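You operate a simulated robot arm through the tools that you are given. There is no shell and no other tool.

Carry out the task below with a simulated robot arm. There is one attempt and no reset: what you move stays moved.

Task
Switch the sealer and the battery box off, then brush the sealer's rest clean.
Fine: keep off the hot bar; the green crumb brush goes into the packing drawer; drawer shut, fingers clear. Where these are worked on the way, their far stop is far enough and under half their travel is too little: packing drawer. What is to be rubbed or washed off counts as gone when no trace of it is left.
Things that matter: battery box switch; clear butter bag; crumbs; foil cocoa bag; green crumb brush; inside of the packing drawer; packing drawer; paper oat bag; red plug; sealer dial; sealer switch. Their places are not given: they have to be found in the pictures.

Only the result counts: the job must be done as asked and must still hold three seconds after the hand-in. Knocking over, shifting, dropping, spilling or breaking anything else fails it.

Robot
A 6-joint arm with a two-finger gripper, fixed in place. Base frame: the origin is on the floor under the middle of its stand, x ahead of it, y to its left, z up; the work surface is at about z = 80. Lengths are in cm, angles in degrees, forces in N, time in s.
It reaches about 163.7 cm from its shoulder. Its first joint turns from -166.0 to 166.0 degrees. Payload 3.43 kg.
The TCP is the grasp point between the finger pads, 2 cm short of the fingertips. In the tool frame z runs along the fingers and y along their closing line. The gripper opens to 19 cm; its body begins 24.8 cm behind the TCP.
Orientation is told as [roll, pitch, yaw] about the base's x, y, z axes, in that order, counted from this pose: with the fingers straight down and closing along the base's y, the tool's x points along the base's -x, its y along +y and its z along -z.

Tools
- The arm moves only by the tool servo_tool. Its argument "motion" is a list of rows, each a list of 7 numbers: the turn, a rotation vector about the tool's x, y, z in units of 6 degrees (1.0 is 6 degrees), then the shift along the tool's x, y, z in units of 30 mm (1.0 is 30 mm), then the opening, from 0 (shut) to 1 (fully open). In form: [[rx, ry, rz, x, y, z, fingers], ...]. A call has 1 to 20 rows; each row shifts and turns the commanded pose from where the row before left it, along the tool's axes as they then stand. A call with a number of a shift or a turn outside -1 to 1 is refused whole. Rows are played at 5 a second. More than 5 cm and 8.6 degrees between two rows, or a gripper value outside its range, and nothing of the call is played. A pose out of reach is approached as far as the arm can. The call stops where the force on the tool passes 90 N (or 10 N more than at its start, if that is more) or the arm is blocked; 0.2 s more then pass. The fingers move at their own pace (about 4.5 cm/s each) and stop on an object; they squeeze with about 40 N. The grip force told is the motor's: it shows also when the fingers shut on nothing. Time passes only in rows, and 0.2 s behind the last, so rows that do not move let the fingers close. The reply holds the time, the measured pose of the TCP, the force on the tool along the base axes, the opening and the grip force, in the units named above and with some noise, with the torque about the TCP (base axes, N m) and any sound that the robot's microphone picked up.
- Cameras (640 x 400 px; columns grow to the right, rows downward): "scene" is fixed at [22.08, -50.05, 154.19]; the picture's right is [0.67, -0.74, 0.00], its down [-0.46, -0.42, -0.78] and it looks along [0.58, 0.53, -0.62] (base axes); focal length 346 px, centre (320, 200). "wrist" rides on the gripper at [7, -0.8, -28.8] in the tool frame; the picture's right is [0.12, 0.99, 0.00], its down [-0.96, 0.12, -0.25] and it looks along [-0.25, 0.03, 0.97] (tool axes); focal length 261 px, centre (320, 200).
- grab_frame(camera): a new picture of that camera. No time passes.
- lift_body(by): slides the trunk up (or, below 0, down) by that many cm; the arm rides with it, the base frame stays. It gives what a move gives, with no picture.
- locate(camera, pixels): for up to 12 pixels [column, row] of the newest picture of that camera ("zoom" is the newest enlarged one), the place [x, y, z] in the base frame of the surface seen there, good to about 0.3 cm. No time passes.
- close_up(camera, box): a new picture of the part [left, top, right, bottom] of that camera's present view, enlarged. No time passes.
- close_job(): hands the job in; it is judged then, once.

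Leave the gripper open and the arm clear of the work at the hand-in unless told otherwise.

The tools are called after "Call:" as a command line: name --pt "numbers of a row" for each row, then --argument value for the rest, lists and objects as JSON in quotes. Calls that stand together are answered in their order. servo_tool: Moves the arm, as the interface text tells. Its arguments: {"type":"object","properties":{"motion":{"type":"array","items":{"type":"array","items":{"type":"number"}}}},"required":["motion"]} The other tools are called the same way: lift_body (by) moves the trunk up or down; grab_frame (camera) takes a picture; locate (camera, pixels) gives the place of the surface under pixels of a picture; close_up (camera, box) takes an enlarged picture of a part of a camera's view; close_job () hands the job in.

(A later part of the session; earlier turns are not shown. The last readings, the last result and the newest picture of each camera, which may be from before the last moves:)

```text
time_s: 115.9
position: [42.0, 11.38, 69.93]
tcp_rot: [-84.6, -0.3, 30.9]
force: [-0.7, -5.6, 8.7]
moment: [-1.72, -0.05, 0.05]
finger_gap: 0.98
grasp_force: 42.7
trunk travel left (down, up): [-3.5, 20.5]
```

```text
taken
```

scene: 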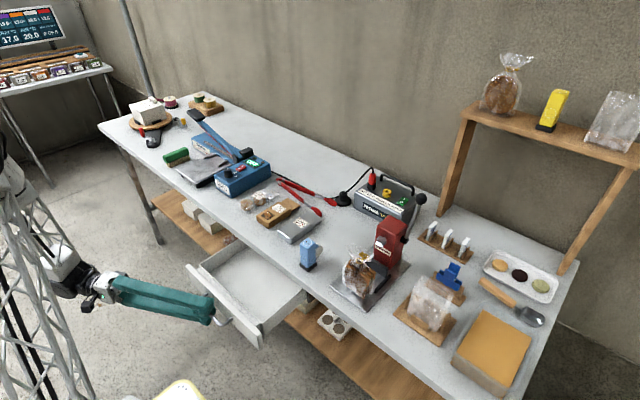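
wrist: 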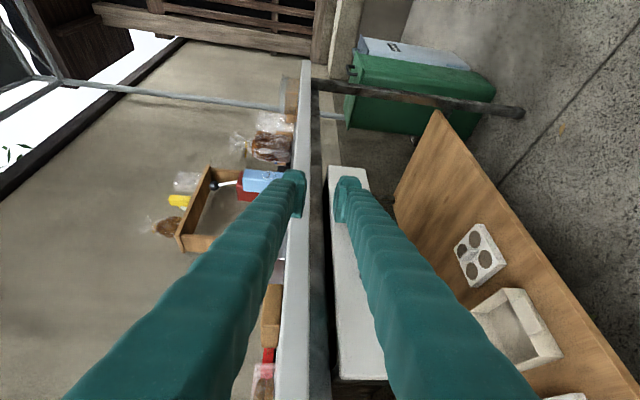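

17.6 cm open. I'll continue a bit at a time.

Call:
servo_tool --pt "0 0 0 0.172 0.005 -0.102 0" --pt "0 0 0 0.172 0.0096 -0.102 0" --pt "0 0 0 0.172 0.0096 -0.102 0" --pt "0 0 0 0 0 0 0"

Call:
servo_tool --pt "0 0 0 0.172 0.005 -0.102 0" --pt "0 0 0 0.172 0.0096 -0.102 0" --pt "0 0 0 0.172 0.0096 -0.102 0" --pt "0 0 0 0 0 0 0"

Call:
grab_frame --camera "scene"

```text
time_s: 116.9
position: [40.22, 11.41, 70.07]
tcp_rot: [-84.5, -0.2, 30.8]
force: [-0.2, -6.7, -26.7]
moment: [-2.21, 0.09, 0.08]
finger_gap: 0.95
grasp_force: 43.2
trunk travel left (down, up): [-3.5, 20.5]
```

```text
time_s: 117.9
position: [38.4, 11.35, 70.11]
tcp_rot: [-84.6, -0.2, 30.9]
force: [-0.1, 0.7, -18.8]
moment: [-2.05, 0.02, -0.04]
finger_gap: 0.94
grasp_force: 42.9
trunk travel left (down, up): [-3.5, 20.5]
```

```text
taken
```

scene: 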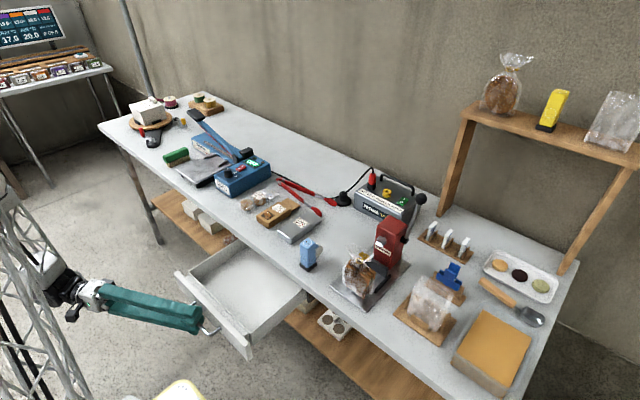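

21 cm open and still sliding. I'll continue, trimming height.

Call:
servo_tool --pt "0 0 0 0.172 0.025 -0.102 0" --pt "0 0 0 0.172 0.0096 -0.102 0" --pt "0 0 0 0.172 0.0096 -0.102 0" --pt "0 0 0 0 0 0 0"

Call:
grab_frame --camera "scene"

```text
time_s: 118.9
position: [36.55, 11.36, 70.04]
tcp_rot: [-84.7, -0.2, 30.7]
force: [0.6, 0.9, -17.8]
moment: [-2.05, 0.02, -0.26]
finger_gap: 0.93
grasp_force: 43.2
trunk travel left (down, up): [-3.5, 20.5]
```

```text
taken
```

scene: 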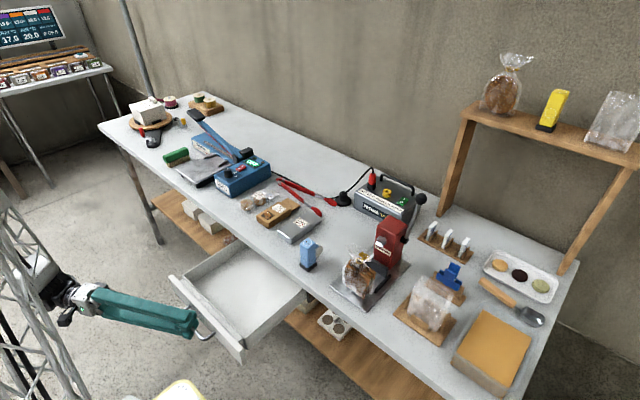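

23 cm open. I'll go a little more, checking whether it hits its stop.

Call:
servo_tool --pt "0 0 0 0.172 0.015 -0.102 0" --pt "0 0 0 0.172 0.0096 -0.102 0" --pt "0 0 0 0.172 0.0096 -0.102 0" --pt "0 0 0 0 0 0 0"

Call:
grab_frame --camera "scene"

```text
time_s: 119.9
position: [34.69, 11.55, 70.11]
tcp_rot: [-84.6, -0.3, 30.9]
force: [-0.1, -0.9, -8.2]
moment: [-1.87, 0.02, -0.1]
finger_gap: 0.95
grasp_force: 42.9
trunk travel left (down, up): [-3.5, 20.5]
```

```text
taken
```

scene: 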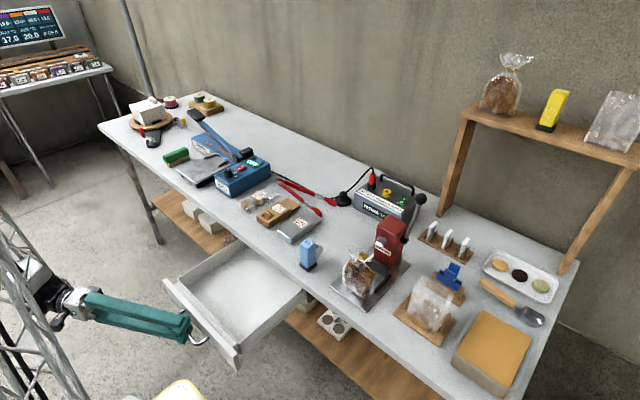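

25 cm open, well past half of any likely travel, and sliding freely. Going farther would crowd my own column. I'll open the fingers around the bar.

Call:
servo_tool --pt "0 0 0 0 0 0 0.1" --pt "0 0 0 0 0 0 0.17" --pt "0 0 0 0 0 0 0.17" --pt "0 0 0 0 0 0 0.17"

Call:
close_up --camera "wrist" --box '[240, 130, 440, 255]'

Call:
close_up --camera "scene" --box '[130, 220, 330, 380]'

```text
time_s: 120.9
position: [34.64, 11.37, 70.04]
tcp_rot: [-84.6, -0.2, 30.9]
force: [-0.9, -0.1, 0.3]
moment: [-0.03, -0.03, 0.03]
finger_gap: 3.23
grasp_force: 0.0
trunk travel left (down, up): [-3.5, 20.5]
```

```text
3.20 times, centred on (340, 192) of wrist
```

zoom: 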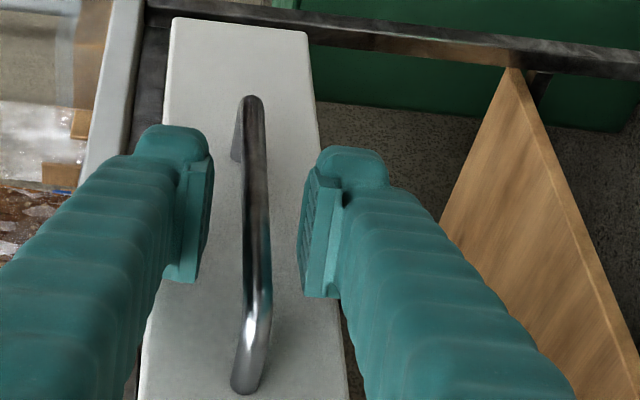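

```text
2.50 times, centred on (230, 300) of scene
```

zoom: 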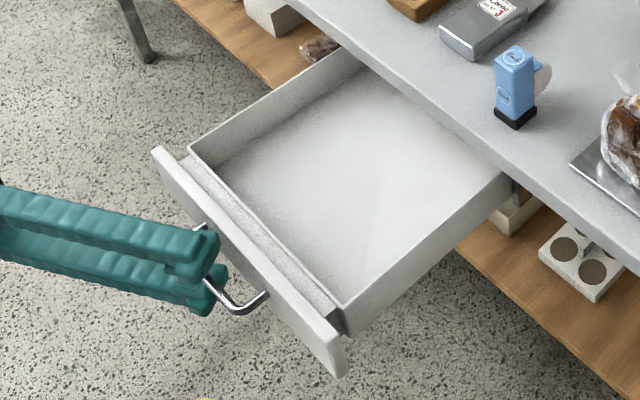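

The fingers are free around the bar. I'll back out along the finger direction and then sideways toward +y, clear of the drawer.

Call:
servo_tool --pt "0 0 0 0 0 -0.6 0.17" --pt "0 0 0 0 0 -0.7 0.17" --pt "0 0 0 0 0 -0.7 0.17" --pt "0 0 0 -0.4 0.06 -0.67 0.17" --pt "0 0 0 -0.513 0.08 -0.854 0.17" --pt "0 0 0 -0.513 0.08 -0.854 0.17" --pt "0 0 0 -0.513 0.08 -0.854 0.17" --pt "0 0 0 0 0 0 0.17"

Call:
grab_frame --camera "scene"

Call:
grab_frame --camera "wrist"

```text
time_s: 122.7
position: [31.62, 28.15, 70.7]
tcp_rot: [-84.6, -0.2, 30.8]
force: [-0.5, -0.5, 0.5]
moment: [-0.01, -0.02, 0.01]
finger_gap: 3.2
grasp_force: 0.0
trunk travel left (down, up): [-3.5, 20.5]
```

```text
taken
```

scene: 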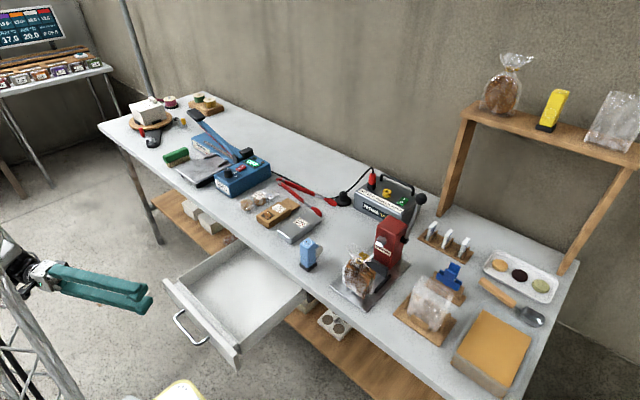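

```text
taken
```

wrist: 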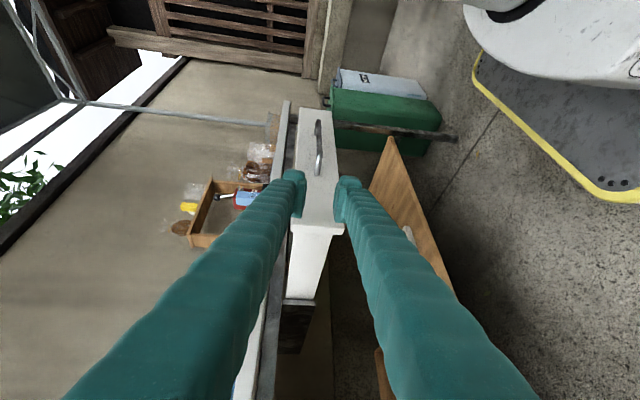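

The drawer stays open with its inside empty. I'll rise here and then straighten the hand to vertical to fetch the brush.

Call:
servo_tool --pt "0 0 0 0 -0.995 -0.094 0.17" --pt "0 0 0 0 -0.995 -0.094 0.17" --pt "0 0 0 0 -0.995 -0.094 0.17" --pt "0 0 0 0 -0.995 -0.094 0.17" --pt "0 0 0 0 -0.995 -0.094 0.17" --pt "0 0 0 0 -0.995 -0.094 0.17" --pt "0 0 0 0 -0.995 -0.094 0.17" --pt "0 0 0 0 -0.995 -0.094 0.17" --pt "0 0 0 0 -0.995 -0.094 0.17" --pt "0 0 0 0 0 0 0.17"

Call:
grab_frame --camera "scene"

```text
time_s: 124.9
position: [34.12, 25.56, 90.6]
tcp_rot: [-85.3, 0.5, 29.5]
force: [-0.4, 0.0, -0.1]
moment: [-0.03, 0.0, -0.03]
finger_gap: 3.22
grasp_force: 0.1
out of reach, approached as far as the arm can: row 7, 8, 9
trunk travel left (down, up): [-3.5, 20.5]
```

```text
taken
```

scene: 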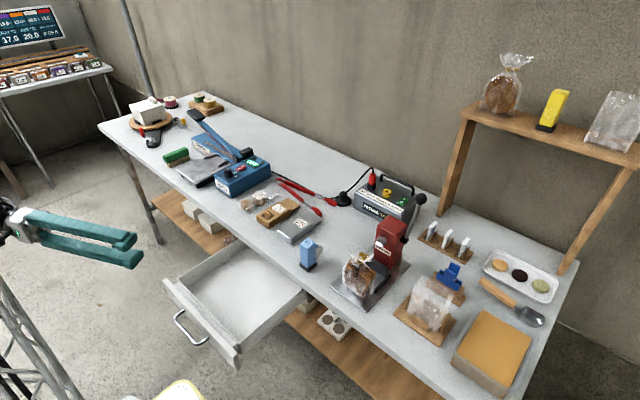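

A limit again near my column. I'll move outward (+x) and up a bit before straightening the hand.

Call:
servo_tool --pt "0 0 0 -0.812 -0.2 0.425 0.17" --pt "0 0 0 -0.812 -0.436 0.425 0.17" --pt "0 0 0 -0.812 -0.436 0.425 0.17" --pt "0 0 0 -0.812 -0.436 0.425 0.17" --pt "0 0 0 -0.812 -0.436 0.425 0.17" --pt "0 0 0 0 0 0 0.17"

Call:
servo_tool --pt "-1 0 0 0 0 0 0.17" --pt "-1 0 0 0 0 0 0.17" --pt "-1 0 0 0 0 0 0.17" --pt "-1 0 0 0 0 0 0.17" --pt "-1 0 0 0 0 0 0.17" --pt "0 0 0 0 0 0 0.17"

Call:
grab_frame --camera "scene"

```text
time_s: 126.3
position: [47.38, 26.22, 96.3]
tcp_rot: [-84.6, -0.2, 30.8]
force: [-0.1, -0.5, 0.6]
moment: [0.0, -0.02, -0.03]
finger_gap: 3.25
grasp_force: 0.0
trunk travel left (down, up): [-3.5, 20.5]
```

```text
time_s: 127.7
position: [47.36, 26.17, 96.59]
tcp_rot: [-54.5, -0.2, 30.9]
force: [-0.5, 0.7, 0.6]
moment: [0.01, 0.02, 0.0]
finger_gap: 3.22
grasp_force: 0.0
trunk travel left (down, up): [-3.5, 20.5]
```

```text
taken
```

scene: 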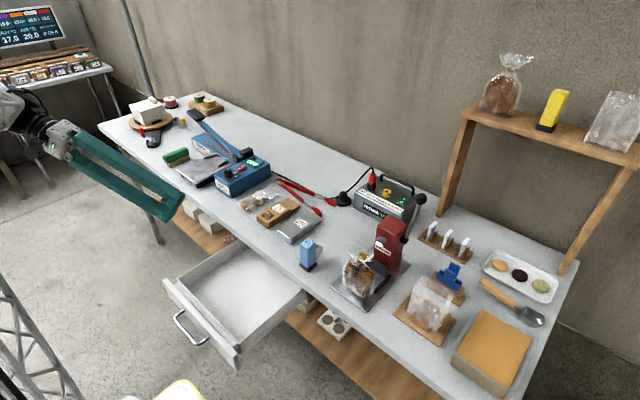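

All clear. I'll finish straightening and bring the yaw back to 0.

Call:
servo_tool --pt "-1 0 0 0 0 0 0.17" --pt "-1 0 0 0 0 0 0.17" --pt "-1 0 0 0 0 0 0.17" --pt "-1 0 0 0 0 0 0.17" --pt "-1 0 0 0 0 0 0.17" --pt "-1 0 0 0 0 0 0.17" --pt "-1 0 0 0 0 0 0.17" --pt "-1 0 0 0 0 0 0.17" --pt "-1 0 0 0 0 0 0.17" --pt "-0.08 0 0 0 0 0 0.17" --pt "0 0 1 0 0 0 0.17" --pt "0 0 1 0 0 0 0.2" --pt "0 0 1 0 0 0 0.24" --pt "0 0 1 0 0 0 0.28" --pt "0 0 1 0 0 0 0.28" --pt "0 0 0.15 0 0 0 0.28" --pt "0 0 0 0 0 0 0.28"

Call:
grab_frame --camera "scene"

Call:
grab_frame --camera "wrist"

```text
time_s: 131.3
position: [47.62, 26.22, 96.37]
tcp_rot: [0.0, -0.2, -0.2]
force: [0.1, -0.4, 1.1]
moment: [0.01, 0.04, -0.02]
finger_gap: 5.31
grasp_force: 0.0
trunk travel left (down, up): [-3.5, 20.5]
```

```text
taken
```

scene: 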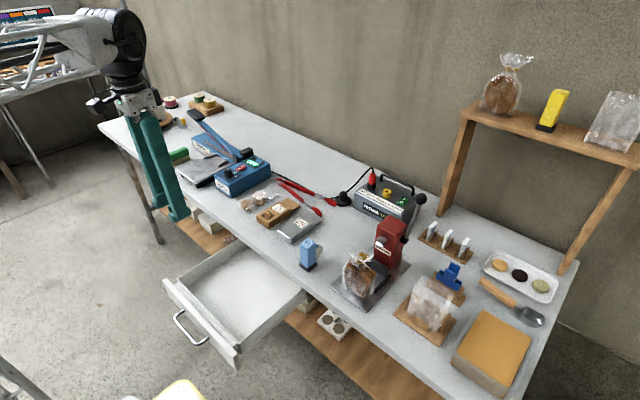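

```text
taken
```

wrist: 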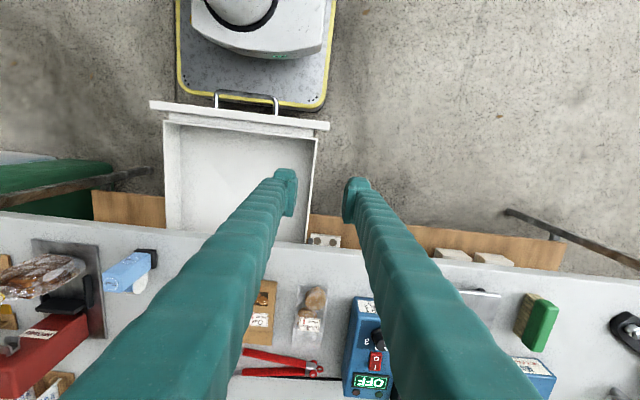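

The whole drawer is visible now. I'll measure its inside and its panel, and look at the brush.

Call:
locate --camera "wrist" --pixels '[[230, 180], [250, 145], [200, 140], [200, 200], [240, 110], [240, 121], [240, 127], [170, 180], [311, 180], [303, 170], [178, 150], [245, 94]]'

Call:
close_up --camera "wrist" --box '[140, 80, 340, 205]'

```text
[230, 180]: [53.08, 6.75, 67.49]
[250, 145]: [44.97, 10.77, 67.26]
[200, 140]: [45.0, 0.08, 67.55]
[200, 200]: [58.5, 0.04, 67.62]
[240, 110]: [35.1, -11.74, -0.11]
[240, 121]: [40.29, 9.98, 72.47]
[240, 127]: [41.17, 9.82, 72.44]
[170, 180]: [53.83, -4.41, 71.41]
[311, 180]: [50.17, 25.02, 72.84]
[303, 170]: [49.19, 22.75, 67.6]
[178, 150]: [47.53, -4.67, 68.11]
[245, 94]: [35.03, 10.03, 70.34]
```

```text
3.20 times, centred on (240, 142) of wrist
```

zoom: 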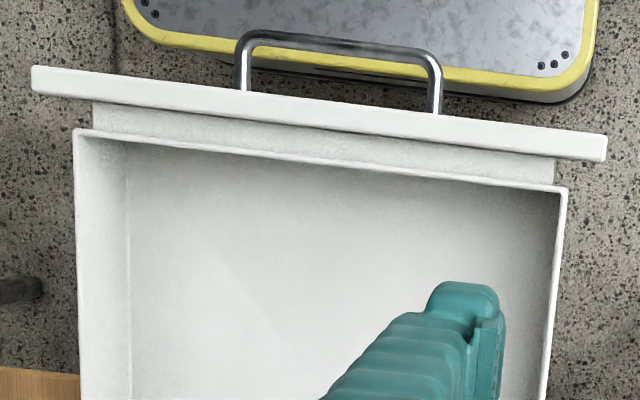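

The drawer's floor is at z≈67.5, with walls up to 72.4, inside y −4…24 and x from 41.5 back. Now I'll fetch the brush at (70.7, 70.5), travelling at about z≈95, above everything on that path.

Call:
servo_tool --pt "0 0 0 -0.481 0.923 0.05 0.28" --pt "0 0 0 -0.481 0.923 0.05 0.28" --pt "0 0 0 -0.481 0.923 0.05 0.28" --pt "0 0 0 -0.481 0.923 0.05 0.28" --pt "0 0 0 -0.481 0.923 0.05 0.28" --pt "0 0 0 -0.481 0.923 0.05 0.28" --pt "0 0 0 -0.481 0.923 0.05 0.28" --pt "0 0 0 -0.481 0.923 0.05 0.28" --pt "0 0 0 -0.481 0.923 0.05 0.28" --pt "0 0 0 -0.481 0.923 0.05 0.28" --pt "0 0 0 -0.481 0.923 0.05 0.28" --pt "0 0 0 -0.481 0.923 0.05 0.28" --pt "0 0 0 0 0 0 0.28"

Call:
grab_frame --camera "wrist"

```text
time_s: 134.1
position: [64.72, 59.42, 94.79]
tcp_rot: [0.0, -0.1, -0.1]
force: [-1.3, -0.1, -0.8]
moment: [-0.03, 0.02, 0.0]
finger_gap: 5.31
grasp_force: 0.0
trunk travel left (down, up): [-3.5, 20.5]
```

```text
taken
```

wrist: 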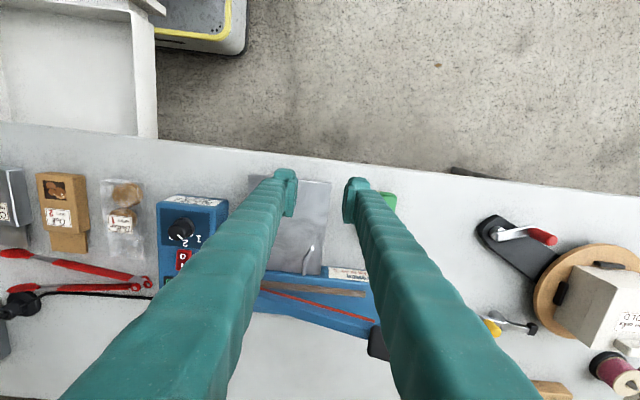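

No limits so far. I'll go on to above the brush.

Call:
servo_tool --pt "0 0 0 -0.5 0.917 0.15 0.28" --pt "0 0 0 -0.5 0.917 0.15 0.28" --pt "0 0 0 -0.5 0.917 0.15 0.28" --pt "0 0 0 -0.5 0.917 0.15 0.28" --pt "0 0 0 0 0 0 0.28"

Call:
grab_frame --camera "wrist"

Call:
locate --camera "wrist" --pixels '[[320, 160], [320, 180], [320, 205]]'

```text
time_s: 135.3
position: [70.77, 70.7, 92.68]
tcp_rot: [0.0, -0.2, 0.0]
force: [0.4, 0.3, 0.0]
moment: [-0.03, 0.02, -0.03]
finger_gap: 5.33
grasp_force: 0.0
trunk travel left (down, up): [-3.5, 20.5]
```

```text
taken
```

wrist: 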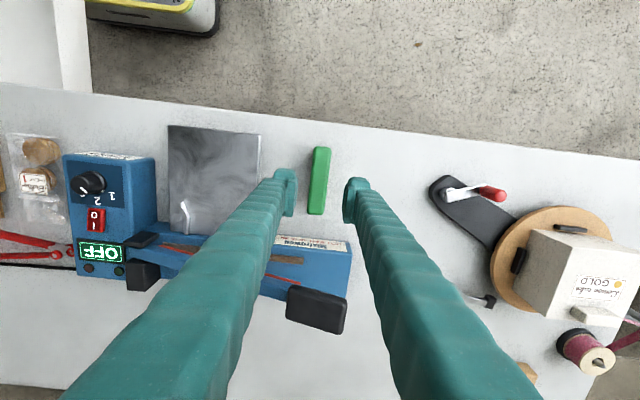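

```text
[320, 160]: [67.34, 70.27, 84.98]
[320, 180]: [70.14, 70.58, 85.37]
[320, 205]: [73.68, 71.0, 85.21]
```

The brush is centred between the fingers at wrist (320,180). I'll descend and grip it.

Call:
servo_tool --pt "0 0 0 0 -0.05 0.9 0.28" --pt "0 0 0 0 0 0.9 0.28" --pt "0 0 0 0 0 0.7 0.28" --pt "0 0 0 0 0 0.4 0.28" --pt "0 0 0 0 0 0 0.28" --pt "0 0 0 0 0 0 0" --pt "0 0 0 0 0 0 0" --pt "0 0 0 0 0 0 0" --pt "0 0 0 0 0 0 0"

Call:
close_up --camera "wrist" --box '[240, 110, 440, 240]'

```text
time_s: 137.3
position: [70.65, 70.36, 84.29]
tcp_rot: [-0.1, -0.3, 0.0]
force: [0.2, 0.8, -1.3]
moment: [-0.04, -0.02, 0.01]
finger_gap: 2.45
grasp_force: 40.2
trunk travel left (down, up): [-3.5, 20.5]
```

```text
3.08 times, centred on (340, 175) of wrist
```

zoom: 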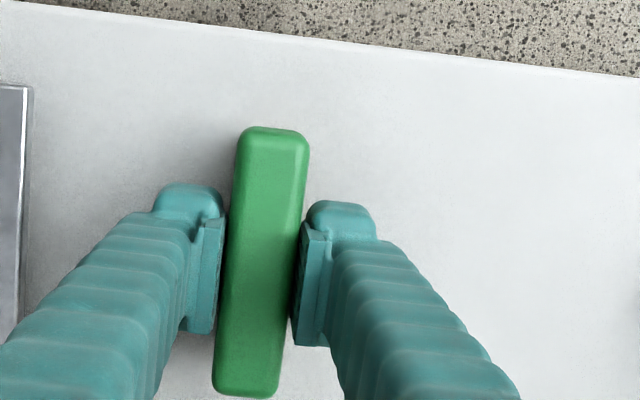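

Gripped (2.45 cm, 40 N). I'll lift and carry it toward the open drawer.

Call:
servo_tool --pt "0 0 0 0 0 -0.6 0" --pt "0 0 0 0 0 -0.9 0" --pt "0 0 0 0.1 0 -0.9 0" --pt "0 0 0 0.313 -0.958 -0.1 0" --pt "0 0 0 0.313 -0.958 -0.1 0" --pt "0 0 0 0.313 -0.958 -0.1 0" --pt "0 0 0 0.313 -0.958 -0.1 0" --pt "0 0 0 0.313 -0.958 -0.1 0" --pt "0 0 0 0.313 -0.958 -0.1 0" --pt "0 0 0 0.313 -0.958 -0.05 0" --pt "0 0 0 0.313 -0.958 -0.05 0" --pt "0 0 0 0.313 -0.958 -0.05 0" --pt "0 0 0 0.313 -0.958 0 0" --pt "0 0 0 0.313 -0.958 0 0" --pt "0 0 0 0.313 -0.958 0 0" --pt "0 0 0 0.313 -0.958 0 0" --pt "0 0 0 0.313 -0.958 0 0" --pt "0 0 0 0.313 -0.958 0 0" --pt "0 0 0 0 0 0 0"

Call:
grab_frame --camera "scene"

Call:
grab_frame --camera "wrist"

```text
time_s: 141.3
position: [56.47, 27.34, 93.47]
tcp_rot: [0.0, -0.2, 0.0]
force: [0.5, 0.6, -1.0]
moment: [-0.01, 0.0, 0.0]
finger_gap: 2.44
grasp_force: 40.0
trunk travel left (down, up): [-3.5, 20.5]
```

```text
taken
```

scene: 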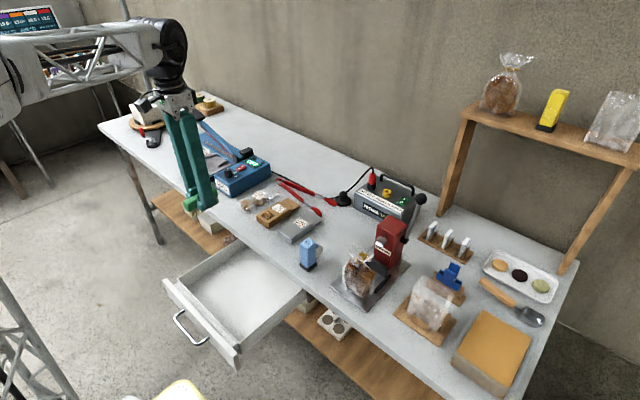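

```text
taken
```

wrist: 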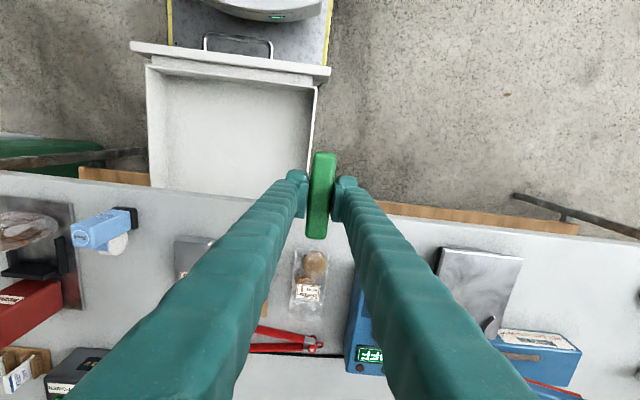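

I'll go over the drawer's open area at (50.5, 10) and lower the brush to just above the floor.

Call:
servo_tool --pt "0 0 0 0.333 -0.963 0 0" --pt "0 0 0 0.333 -0.963 0 0" --pt "0 0 0 0.333 -0.963 0 0" --pt "0 0 0 0.333 -0.963 0 0" --pt "0 0 0 0.333 -0.963 0 0" --pt "0 0 0 0.333 -0.963 0 0" --pt "0 0 0 0 0 0.9 0" --pt "0 0 0 0 0 0.9 0" --pt "0 0 0 0 0 0.9 0" --pt "0 0 0 0 0 0 0"

Call:
grab_frame --camera "scene"

Call:
grab_frame --camera "wrist"

```text
time_s: 143.5
position: [50.55, 9.75, 85.56]
tcp_rot: [0.0, -0.4, 0.0]
force: [0.3, 0.7, -1.7]
moment: [0.0, 0.02, 0.0]
finger_gap: 2.45
grasp_force: 40.1
trunk travel left (down, up): [-3.5, 20.5]
```

```text
taken
```

scene: 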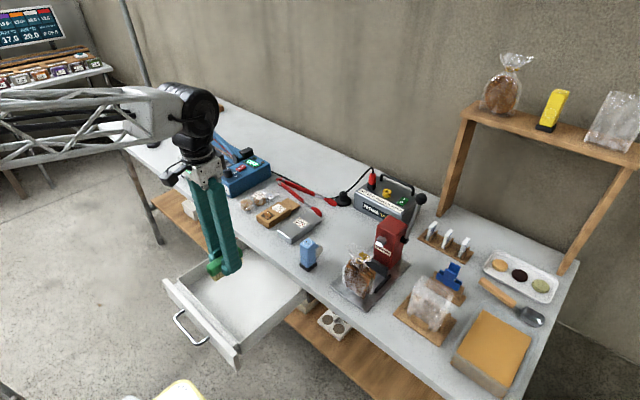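

```text
taken
```

wrist: 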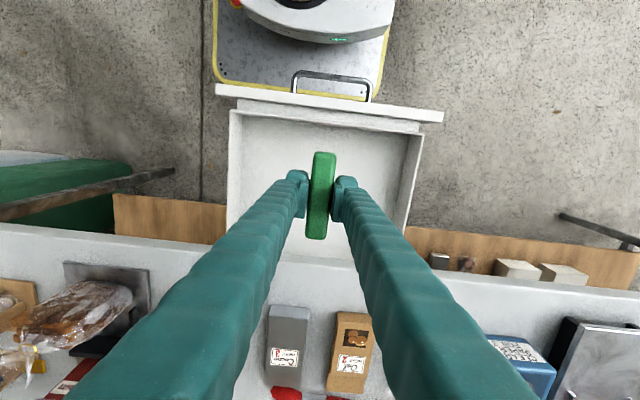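

The brush is over the drawer. I'll lower it to just above the floor.

Call:
servo_tool --pt "0 0 0 0 0 0.9 0" --pt "0 0 0 0 0 0.9 0" --pt "0 0 0 0 0 0.9 0" --pt "0 0 0 0 0 0.9 0" --pt "0 0 0 0 0 0.6 0" --pt "0 0 0 0 0 0 0"

Call:
close_up --camera "scene" --box '[150, 200, 330, 350]'

```text
time_s: 144.9
position: [50.29, 9.81, 72.83]
tcp_rot: [0.0, -0.1, -0.1]
force: [0.2, 0.7, -0.7]
moment: [-0.04, 0.01, 0.0]
finger_gap: 2.43
grasp_force: 39.8
trunk travel left (down, up): [-3.5, 20.5]
```

```text
2.67 times, centred on (240, 275) of scene
```

zoom: 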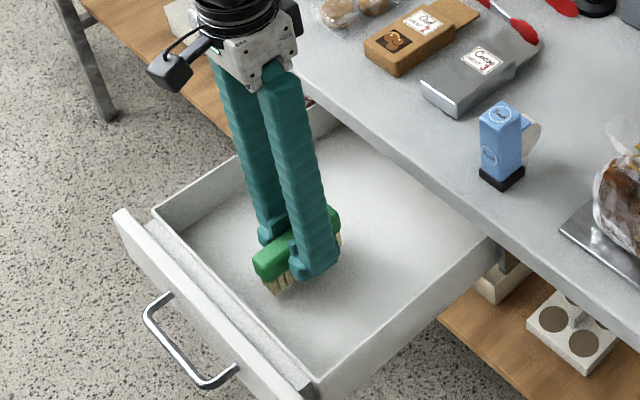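

The bristles are about 1 cm above the drawer's floor. I'll lower in small steps until they touch.

Call:
servo_tool --pt "0 0 0 0 0 0.1 0" --pt "0 0 0 0 0 0.1 0" --pt "0 0 0 0 0 0.04 0" --pt "0 0 0 0 0 0 0"

```text
time_s: 145.9
position: [50.36, 9.94, 72.23]
tcp_rot: [0.0, -0.2, -0.1]
force: [0.0, -1.0, -0.6]
moment: [-0.01, -0.01, -0.02]
finger_gap: 2.46
grasp_force: 40.1
trunk travel left (down, up): [-3.5, 20.5]
```

Call:
servo_tool --pt "0 0 0 0 0 0.05 0" --pt "0 0 0 0 0 0.05 0" --pt "0 0 0 0 0 0 0"

```text
time_s: 146.7
position: [50.28, 9.92, 72.01]
tcp_rot: [-0.1, -0.2, -0.1]
force: [-0.1, -0.4, -0.7]
moment: [-0.01, -0.02, 0.0]
finger_gap: 2.45
grasp_force: 40.4
trunk travel left (down, up): [-3.5, 20.5]
```

Call:
servo_tool --pt "0 0 0 0 0 0.05 0" --pt "0 0 0 0 0 0.03 0" --pt "0 0 0 0 0 0 0"

```text
time_s: 147.5
position: [50.46, 9.95, 71.62]
tcp_rot: [0.0, -0.1, -0.1]
force: [-0.2, -1.7, 2.5]
moment: [-0.08, 0.04, -0.02]
finger_gap: 2.47
grasp_force: 40.6
trunk travel left (down, up): [-3.5, 20.5]
```

Touching now (+2.5 N). I'll open to release the brush and check it.

Call:
servo_tool --pt "0 0 0 0 0 0 0.18" --pt "0 0 0 0 0 0 0.24" --pt "0 0 0 0 0 0 0.28" --pt "0 0 0 0 0 0 0.28" --pt "0 0 0 0 0 0 0.28" --pt "0 0 0 0 0 -0.5 0.28" --pt "0 0 0 0 0 -0.9 0.28" --pt "0 0 0 0 0 -0.9 0.28" --pt "0 0 0 0 0 -0.9 0.28" --pt "0 0 0 0 0 -0.9 0.28" --pt "0 0 0 0 0 -0.9 0.28" --pt "0 0 0 0 0 -0.9 0.28" --pt "0 0 0 0 0 0 0.28"

Call:
grab_frame --camera "wrist"

Call:
close_up --camera "scene" --box '[150, 200, 330, 350]'

```text
time_s: 150.3
position: [50.49, 9.93, 89.33]
tcp_rot: [-0.1, -0.2, 0.0]
force: [-0.1, 0.4, -0.3]
moment: [0.03, 0.04, 0.04]
finger_gap: 5.32
grasp_force: 0.1
trunk travel left (down, up): [-3.5, 20.5]
```

```text
taken
```

wrist: 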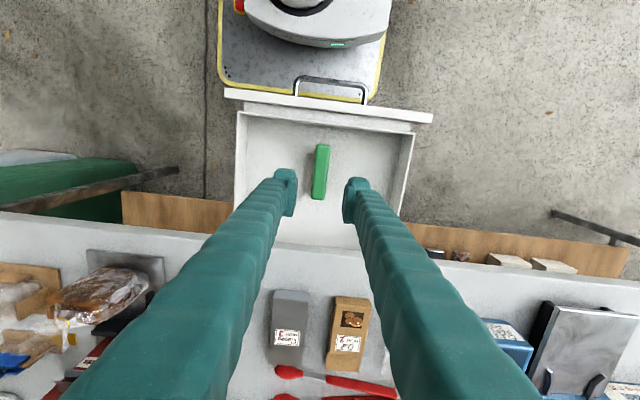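

```text
2.67 times, centred on (240, 275) of scene
```

zoom: 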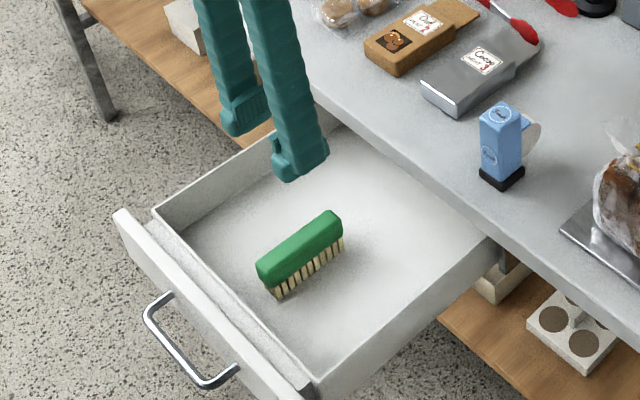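

The brush stands in the drawer. I'll check its top's height against the panel's and walls' tops, to be sure it passes under the table.

Call:
close_up --camera "wrist" --box '[220, 70, 440, 210]'

Call:
locate --camera "zoom" --pixels '[[290, 240], [290, 300], [290, 340], [300, 80], [300, 90], [300, 100], [300, 110], [300, 122], [300, 130], [300, 140], [310, 20], [60, 140]]'

```text
2.86 times, centred on (330, 140) of wrist
```

zoom: 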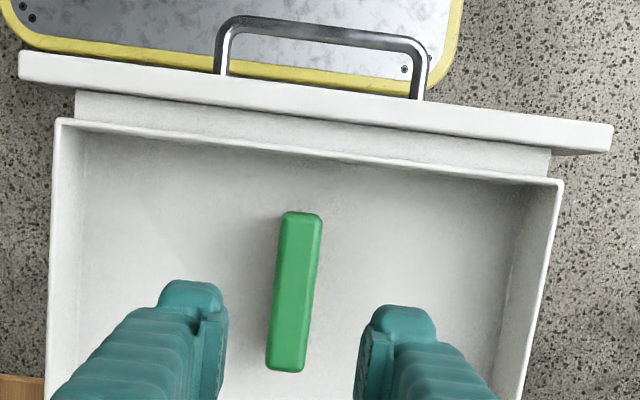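

```text
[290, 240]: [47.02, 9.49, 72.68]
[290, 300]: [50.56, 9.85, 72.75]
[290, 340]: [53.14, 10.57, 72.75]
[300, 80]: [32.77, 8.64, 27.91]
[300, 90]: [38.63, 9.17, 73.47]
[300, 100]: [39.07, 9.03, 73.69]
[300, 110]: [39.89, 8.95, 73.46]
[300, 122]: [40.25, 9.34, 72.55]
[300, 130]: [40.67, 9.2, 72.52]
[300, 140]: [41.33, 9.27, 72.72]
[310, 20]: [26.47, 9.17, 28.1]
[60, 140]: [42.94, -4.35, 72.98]
```

The brush's top (72.7) is level with the drawer walls (72.5–72.7) and below the panel's top (73.6), so it will pass. To close, I'll push first on the panel's front left of the handle at y≈21.5, with the hand vertical and the fingers shut, and later on the bar. First I'll move in front of the panel, high up.

Call:
servo_tool --pt "0 0 0 0 0 -0.5 0" --pt "0 0 0 0.945 0.645 -0.05 0" --pt "0 0 0 0.945 0.645 -0.05 0" --pt "0 0 0 0.945 0.645 -0.05 0" --pt "0 0 0 0.945 0.645 -0.05 0" --pt "0 0 0 0.945 0.645 -0.05 0" --pt "0 0 0 0.945 0.645 -0.05 0" --pt "0 0 0 0 0 0 0"

Call:
grab_frame --camera "wrist"

Call:
grab_frame --camera "scene"

```text
time_s: 152.1
position: [33.54, 21.37, 91.87]
tcp_rot: [0.0, -0.2, 0.0]
force: [-0.7, -0.3, 0.9]
moment: [0.01, -0.01, -0.03]
finger_gap: 0.01
grasp_force: 33.9
trunk travel left (down, up): [-3.5, 20.5]
```

```text
taken
```

wrist: 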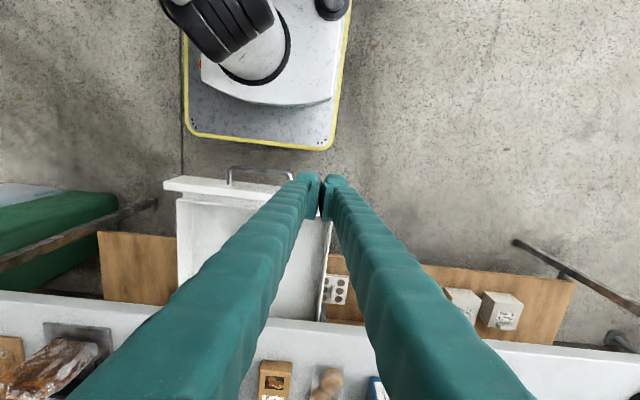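

```text
taken
```

scene: 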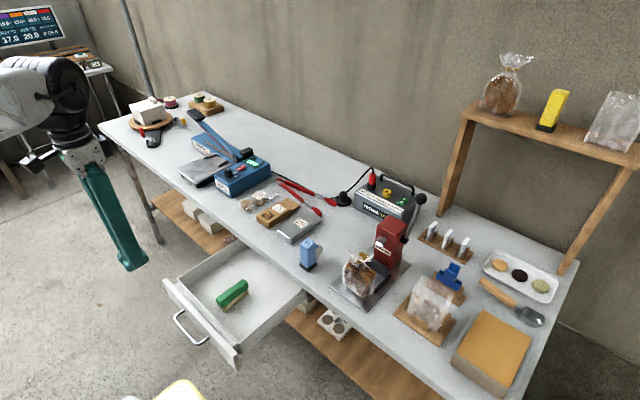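

In position in front of the panel, with 2 cm of space. I'll descend to z≈72 in two stages.

Call:
servo_tool --pt "0 0 0 0 0.07 0.9 0" --pt "0 0 0 0 0 0.9 0" --pt "0 0 0 0 0 0.9 0" --pt "0 0 0 0 0 0.9 0" --pt "0 0 0 0 0 0 0"

Call:
close_up --camera "wrist" --box '[200, 110, 420, 250]'

```text
time_s: 153.3
position: [33.47, 21.72, 81.17]
tcp_rot: [0.1, -0.2, 0.1]
force: [0.1, -0.5, 0.2]
moment: [0.01, -0.02, 0.03]
finger_gap: 0.0
grasp_force: 34.5
trunk travel left (down, up): [-3.5, 20.5]
```

```text
2.86 times, centred on (310, 180) of wrist
```

zoom: 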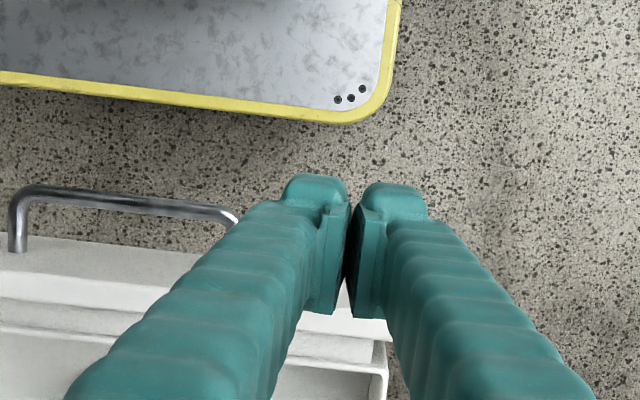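

Clear of the handle's post. I'll descend the rest.

Call:
servo_tool --pt "0 0 0 0 0 0.8 0" --pt "0 0 0 0 0 0.8 0" --pt "0 0 0 0 0 0.8 0" --pt "0 0 0 0 0 0.65 0" --pt "0 0 0 0 0 0 0"

Call:
close_up --camera "scene" --box '[110, 200, 310, 370]'

```text
time_s: 154.5
position: [33.54, 21.73, 71.85]
tcp_rot: [0.0, -0.1, -0.2]
force: [1.1, 0.0, -0.1]
moment: [0.03, 0.02, -0.01]
finger_gap: 0.01
grasp_force: 34.1
trunk travel left (down, up): [-3.5, 20.5]
```

```text
2.35 times, centred on (210, 285) of scene
```

zoom: 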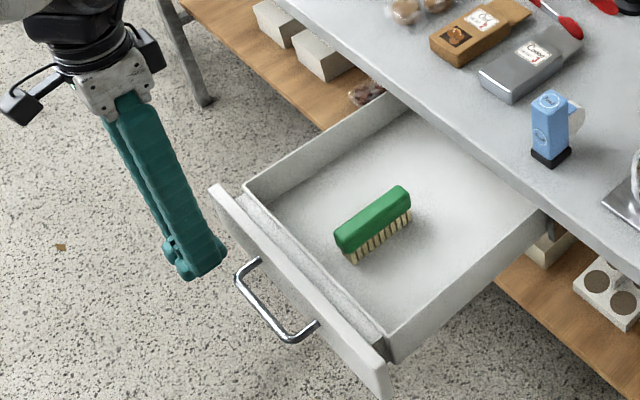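

Now I'll push slowly in +x against the panel, watching the force.

Call:
servo_tool --pt "0 0 0 -0.2 0 0 0" --pt "0 0 0 -0.2 0 0 0" --pt "0 0 0 -0.2 0 0 0" --pt "0 0 0 -0.2 0 0 0" --pt "0 0 0 -0.2 0 0 0" --pt "0 0 0 -0.2 0 0 0" --pt "0 0 0 -0.2 0 0 0" --pt "0 0 0 -0.2 0 0 0"

Call:
close_up --camera "scene" --box '[110, 200, 310, 370]'

```text
time_s: 156.3
position: [38.41, 21.64, 71.76]
tcp_rot: [0.0, -0.3, -0.1]
force: [0.0, -0.2, 0.6]
moment: [-0.01, -0.01, 0.0]
finger_gap: 0.0
grasp_force: 34.4
trunk travel left (down, up): [-3.5, 20.5]
```

```text
2.35 times, centred on (210, 285) of scene
```

zoom: 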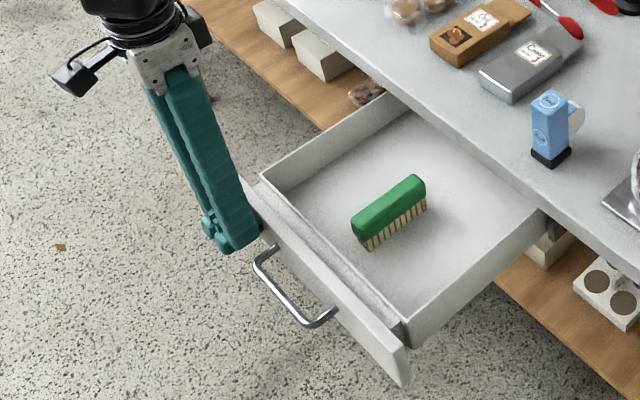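

The drawer moves in with little resistance and the brush stays put. I'll continue pushing.

Call:
servo_tool --pt "0 0 0 -0.2 0 0 0" --pt "0 0 0 -0.2 0 0 0" --pt "0 0 0 -0.2 0 0 0" --pt "0 0 0 -0.2 0 0 0" --pt "0 0 0 -0.2 0 0 0" --pt "0 0 0 -0.2 0 0 0" --pt "0 0 0 -0.2 0 0 0" --pt "0 0 0 -0.2 0 0 0" --pt "0 0 0 -0.2 0 0 0" --pt "0 0 0 -0.2 0 0 0" --pt "0 0 0 -0.2 0 0 0" --pt "0 0 0 -0.2 0 0 0" --pt "0 0 0 0 0 0 0"

Call:
grab_frame --camera "scene"

```text
time_s: 159.1
position: [45.51, 21.82, 71.87]
tcp_rot: [0.0, -0.3, -0.1]
force: [-0.6, -1.2, 0.1]
moment: [0.01, 0.03, 0.03]
finger_gap: 0.01
grasp_force: 34.8
trunk travel left (down, up): [-3.5, 20.5]
```

```text
taken
```

scene: 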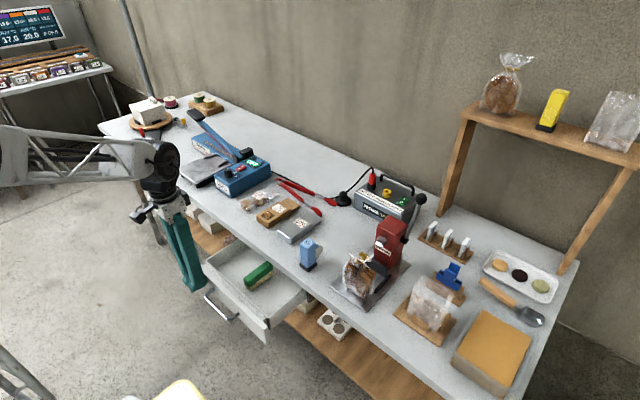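

The panel is now at x≈48. I'll back away and shift to y≈10 in front of the bar, so the final push is on the bar, where the fingers won't meet the table edge.

Call:
servo_tool --pt "0 0 0 0.5 0 0 0" --pt "0 0 0 0.8 0 0 0" --pt "0 0 0 0.8 0 0 0" --pt "0 0 0 0.7 0 0 0" --pt "0 0 0 0 -0.8 0.1 0" --pt "0 0 0 0 -0.8 0.2 0" --pt "0 0 0 0 -0.8 0.2 0" --pt "0 0 0 0 -0.8 0.2 0" --pt "0 0 0 0 -0.7 0.1 0" --pt "0 0 0 0 0 0 0"

Call:
grab_frame --camera "scene"

Call:
close_up --camera "wrist" --box '[200, 110, 420, 250]'

```text
time_s: 161.3
position: [37.23, 10.29, 69.19]
tcp_rot: [0.0, -0.2, 0.0]
force: [-0.2, -0.2, -0.2]
moment: [-0.01, 0.05, 0.02]
finger_gap: 0.01
grasp_force: 34.7
trunk travel left (down, up): [-3.5, 20.5]
```

```text
taken
```

scene: 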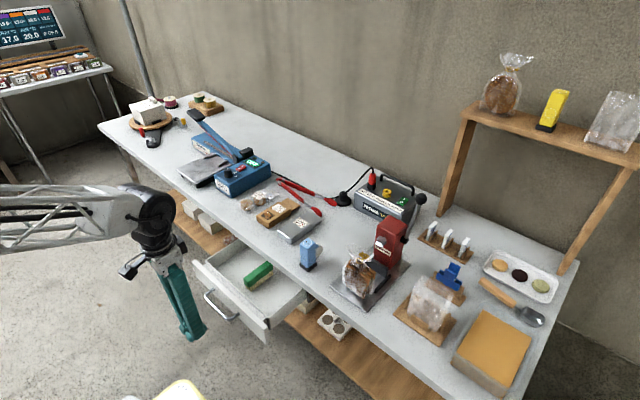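

```text
2.86 times, centred on (310, 180) of wrist
```

zoom: 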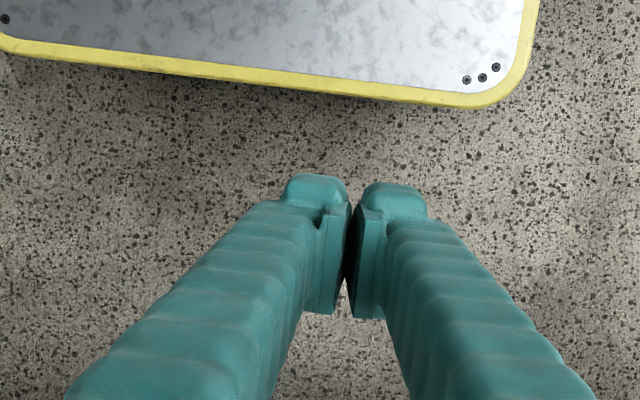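

In place: the bar's face is at about x=44.5. I'll push +x slowly at bar height.

Call:
servo_tool --pt "0 0 0 -0.3 0 0 0" --pt "0 0 0 -0.3 0 0 0" --pt "0 0 0 -0.3 0 0 0" --pt "0 0 0 -0.2 0 0 0" --pt "0 0 0 -0.2 0 0 0" --pt "0 0 0 -0.2 0 0 0" --pt "0 0 0 -0.2 0 0 0" --pt "0 0 0 -0.2 0 0 0" --pt "0 0 0 -0.2 0 0 0" --pt "0 0 0 -0.2 0 0 0" --pt "0 0 0 -0.2 0 0 0" --pt "0 0 0 0 0 0 0"

Call:
close_up --camera "scene" --box '[130, 200, 310, 350]'

Call:
close_up --camera "wrist" --box '[200, 110, 420, 250]'

```text
time_s: 163.9
position: [44.4, 9.9, 69.39]
tcp_rot: [0.0, -0.2, -0.1]
force: [-0.5, 0.0, 0.5]
moment: [0.0, 0.0, -0.03]
finger_gap: 0.03
grasp_force: 34.5
trunk travel left (down, up): [-3.5, 20.5]
```

```text
2.67 times, centred on (220, 275) of scene
```

zoom: 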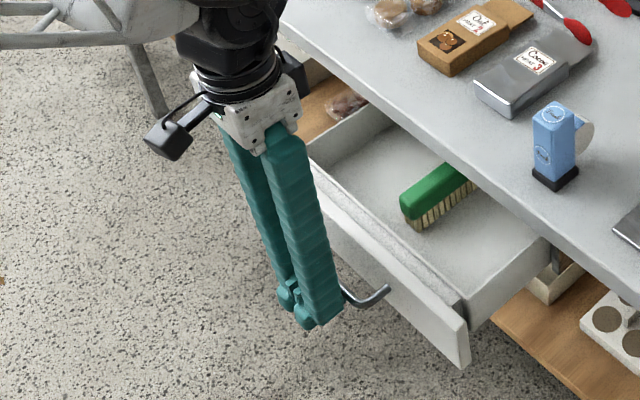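

```text
2.86 times, centred on (310, 180) of wrist
```

zoom: 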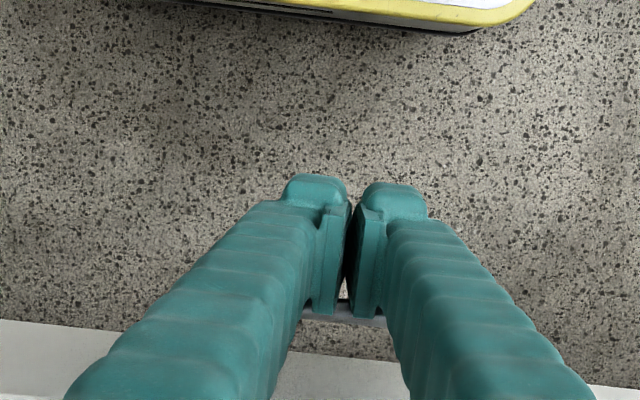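

The fingers are pushing on the bar and the brush moves inward with the drawer. I'll continue.

Call:
servo_tool --pt "0 0 0 -0.2 0 0 0" --pt "0 0 0 -0.2 0 0 0" --pt "0 0 0 -0.2 0 0 0" --pt "0 0 0 -0.2 0 0 0" --pt "0 0 0 -0.2 0 0 0" --pt "0 0 0 -0.2 0 0 0" --pt "0 0 0 -0.2 0 0 0" --pt "0 0 0 -0.2 0 0 0" --pt "0 0 0 -0.2 0 0 0" --pt "0 0 0 -0.2 0 0 0" --pt "0 0 0 -0.2 0 0 0" --pt "0 0 0 -0.2 0 0 0" --pt "0 0 0 -0.2 0 0 0" --pt "0 0 0 -0.2 0 0 0" --pt "0 0 0 -0.2 0 0 0" --pt "0 0 0 0 0 0 0"

Call:
close_up --camera "scene" --box '[170, 190, 330, 330]'

Call:
grab_frame --camera "wrist"

```text
time_s: 167.3
position: [53.6, 10.12, 69.49]
tcp_rot: [0.0, -0.2, 0.0]
force: [0.5, -0.2, 0.2]
moment: [0.0, -0.03, 0.02]
finger_gap: 0.02
grasp_force: 34.3
trunk travel left (down, up): [-3.5, 20.5]
```

```text
2.86 times, centred on (250, 260) of scene
```

zoom: 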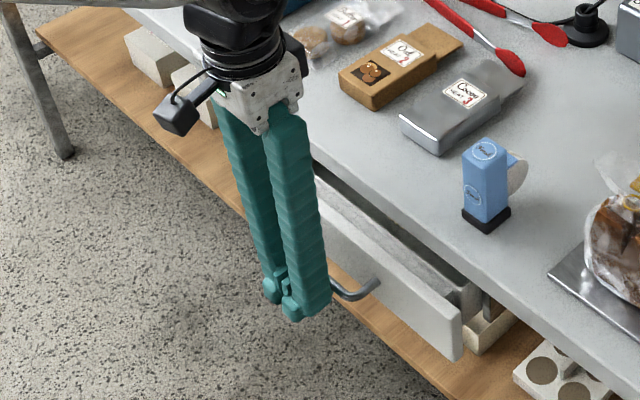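

```text
taken
```

wrist: 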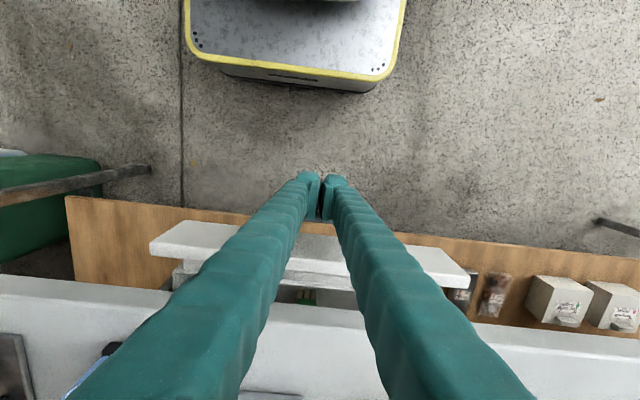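

About 3 cm left, with no resistance. I'll push on more slowly until it seats.

Call:
servo_tool --pt "0 0 0 -0.1 0 0 0" --pt "0 0 0 -0.1 0 0 0" --pt "0 0 0 -0.1 0 0 0" --pt "0 0 0 -0.1 0 0 0" --pt "0 0 0 -0.1 0 0 0" --pt "0 0 0 -0.1 0 0 0" --pt "0 0 0 -0.1 0 0 0" --pt "0 0 0 -0.1 0 0 0" --pt "0 0 0 0 0 0 0"

Call:
close_up --camera "scene" --box '[190, 200, 330, 330]'

```text
time_s: 169.3
position: [56.06, 9.99, 69.58]
tcp_rot: [0.0, -0.2, 0.0]
force: [-0.8, -0.9, -0.5]
moment: [0.0, 0.05, 0.03]
finger_gap: 0.02
grasp_force: 34.0
trunk travel left (down, up): [-3.5, 20.5]
```

```text
3.08 times, centred on (260, 265) of scene
```

zoom: 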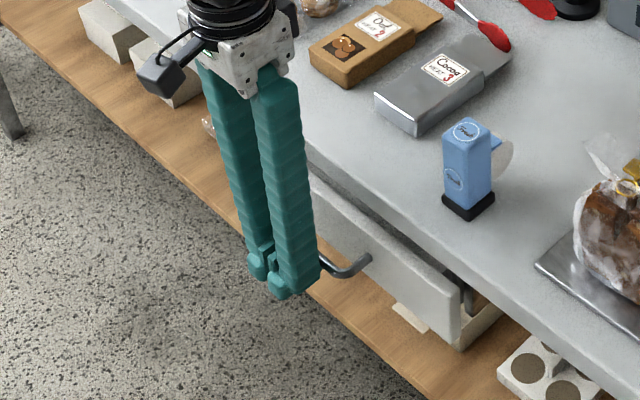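

Call:
servo_tool --pt "0 0 0 -0.06 0 0 0" --pt "0 0 0 -0.06 0 0 0" --pt "0 0 0 -0.06 0 0 0" --pt "0 0 0 0 0 0 0"

Call:
close_up --camera "scene" --box '[210, 220, 330, 320]'

Call:
locate --camera "zoom" --pixels '[[360, 215], [380, 230], [440, 280], [345, 240]]'

```text
time_s: 170.3
position: [56.52, 10.01, 69.46]
tcp_rot: [0.0, -0.2, -0.1]
force: [0.3, -0.6, -0.1]
moment: [0.01, -0.02, -0.02]
finger_gap: 0.01
grasp_force: 34.2
trunk travel left (down, up): [-3.5, 20.5]
```

```text
4.00 times, centred on (270, 270) of scene
```

zoom: 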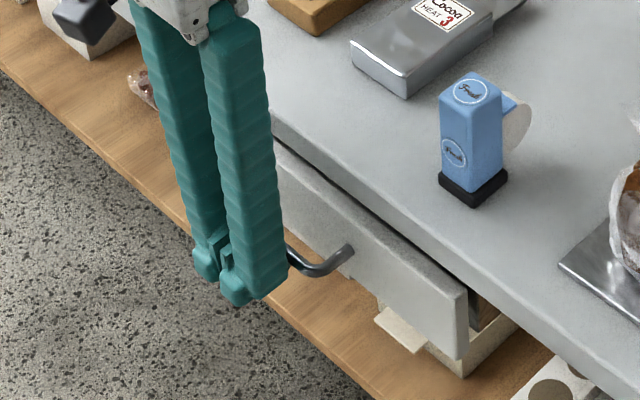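

```text
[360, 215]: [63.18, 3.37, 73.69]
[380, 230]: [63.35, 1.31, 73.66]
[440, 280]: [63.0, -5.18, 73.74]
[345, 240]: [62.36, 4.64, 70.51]
```

I'll measure the panel's face now; when closed it was at x≈63.3.

Call:
locate --camera "zoom" --pixels '[[380, 270], [400, 280], [420, 310], [300, 200], [440, 320], [320, 270]]'

```text
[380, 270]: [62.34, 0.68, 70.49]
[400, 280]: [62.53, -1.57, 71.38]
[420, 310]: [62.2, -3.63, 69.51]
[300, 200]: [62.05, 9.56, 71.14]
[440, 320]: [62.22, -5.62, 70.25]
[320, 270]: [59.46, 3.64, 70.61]
```

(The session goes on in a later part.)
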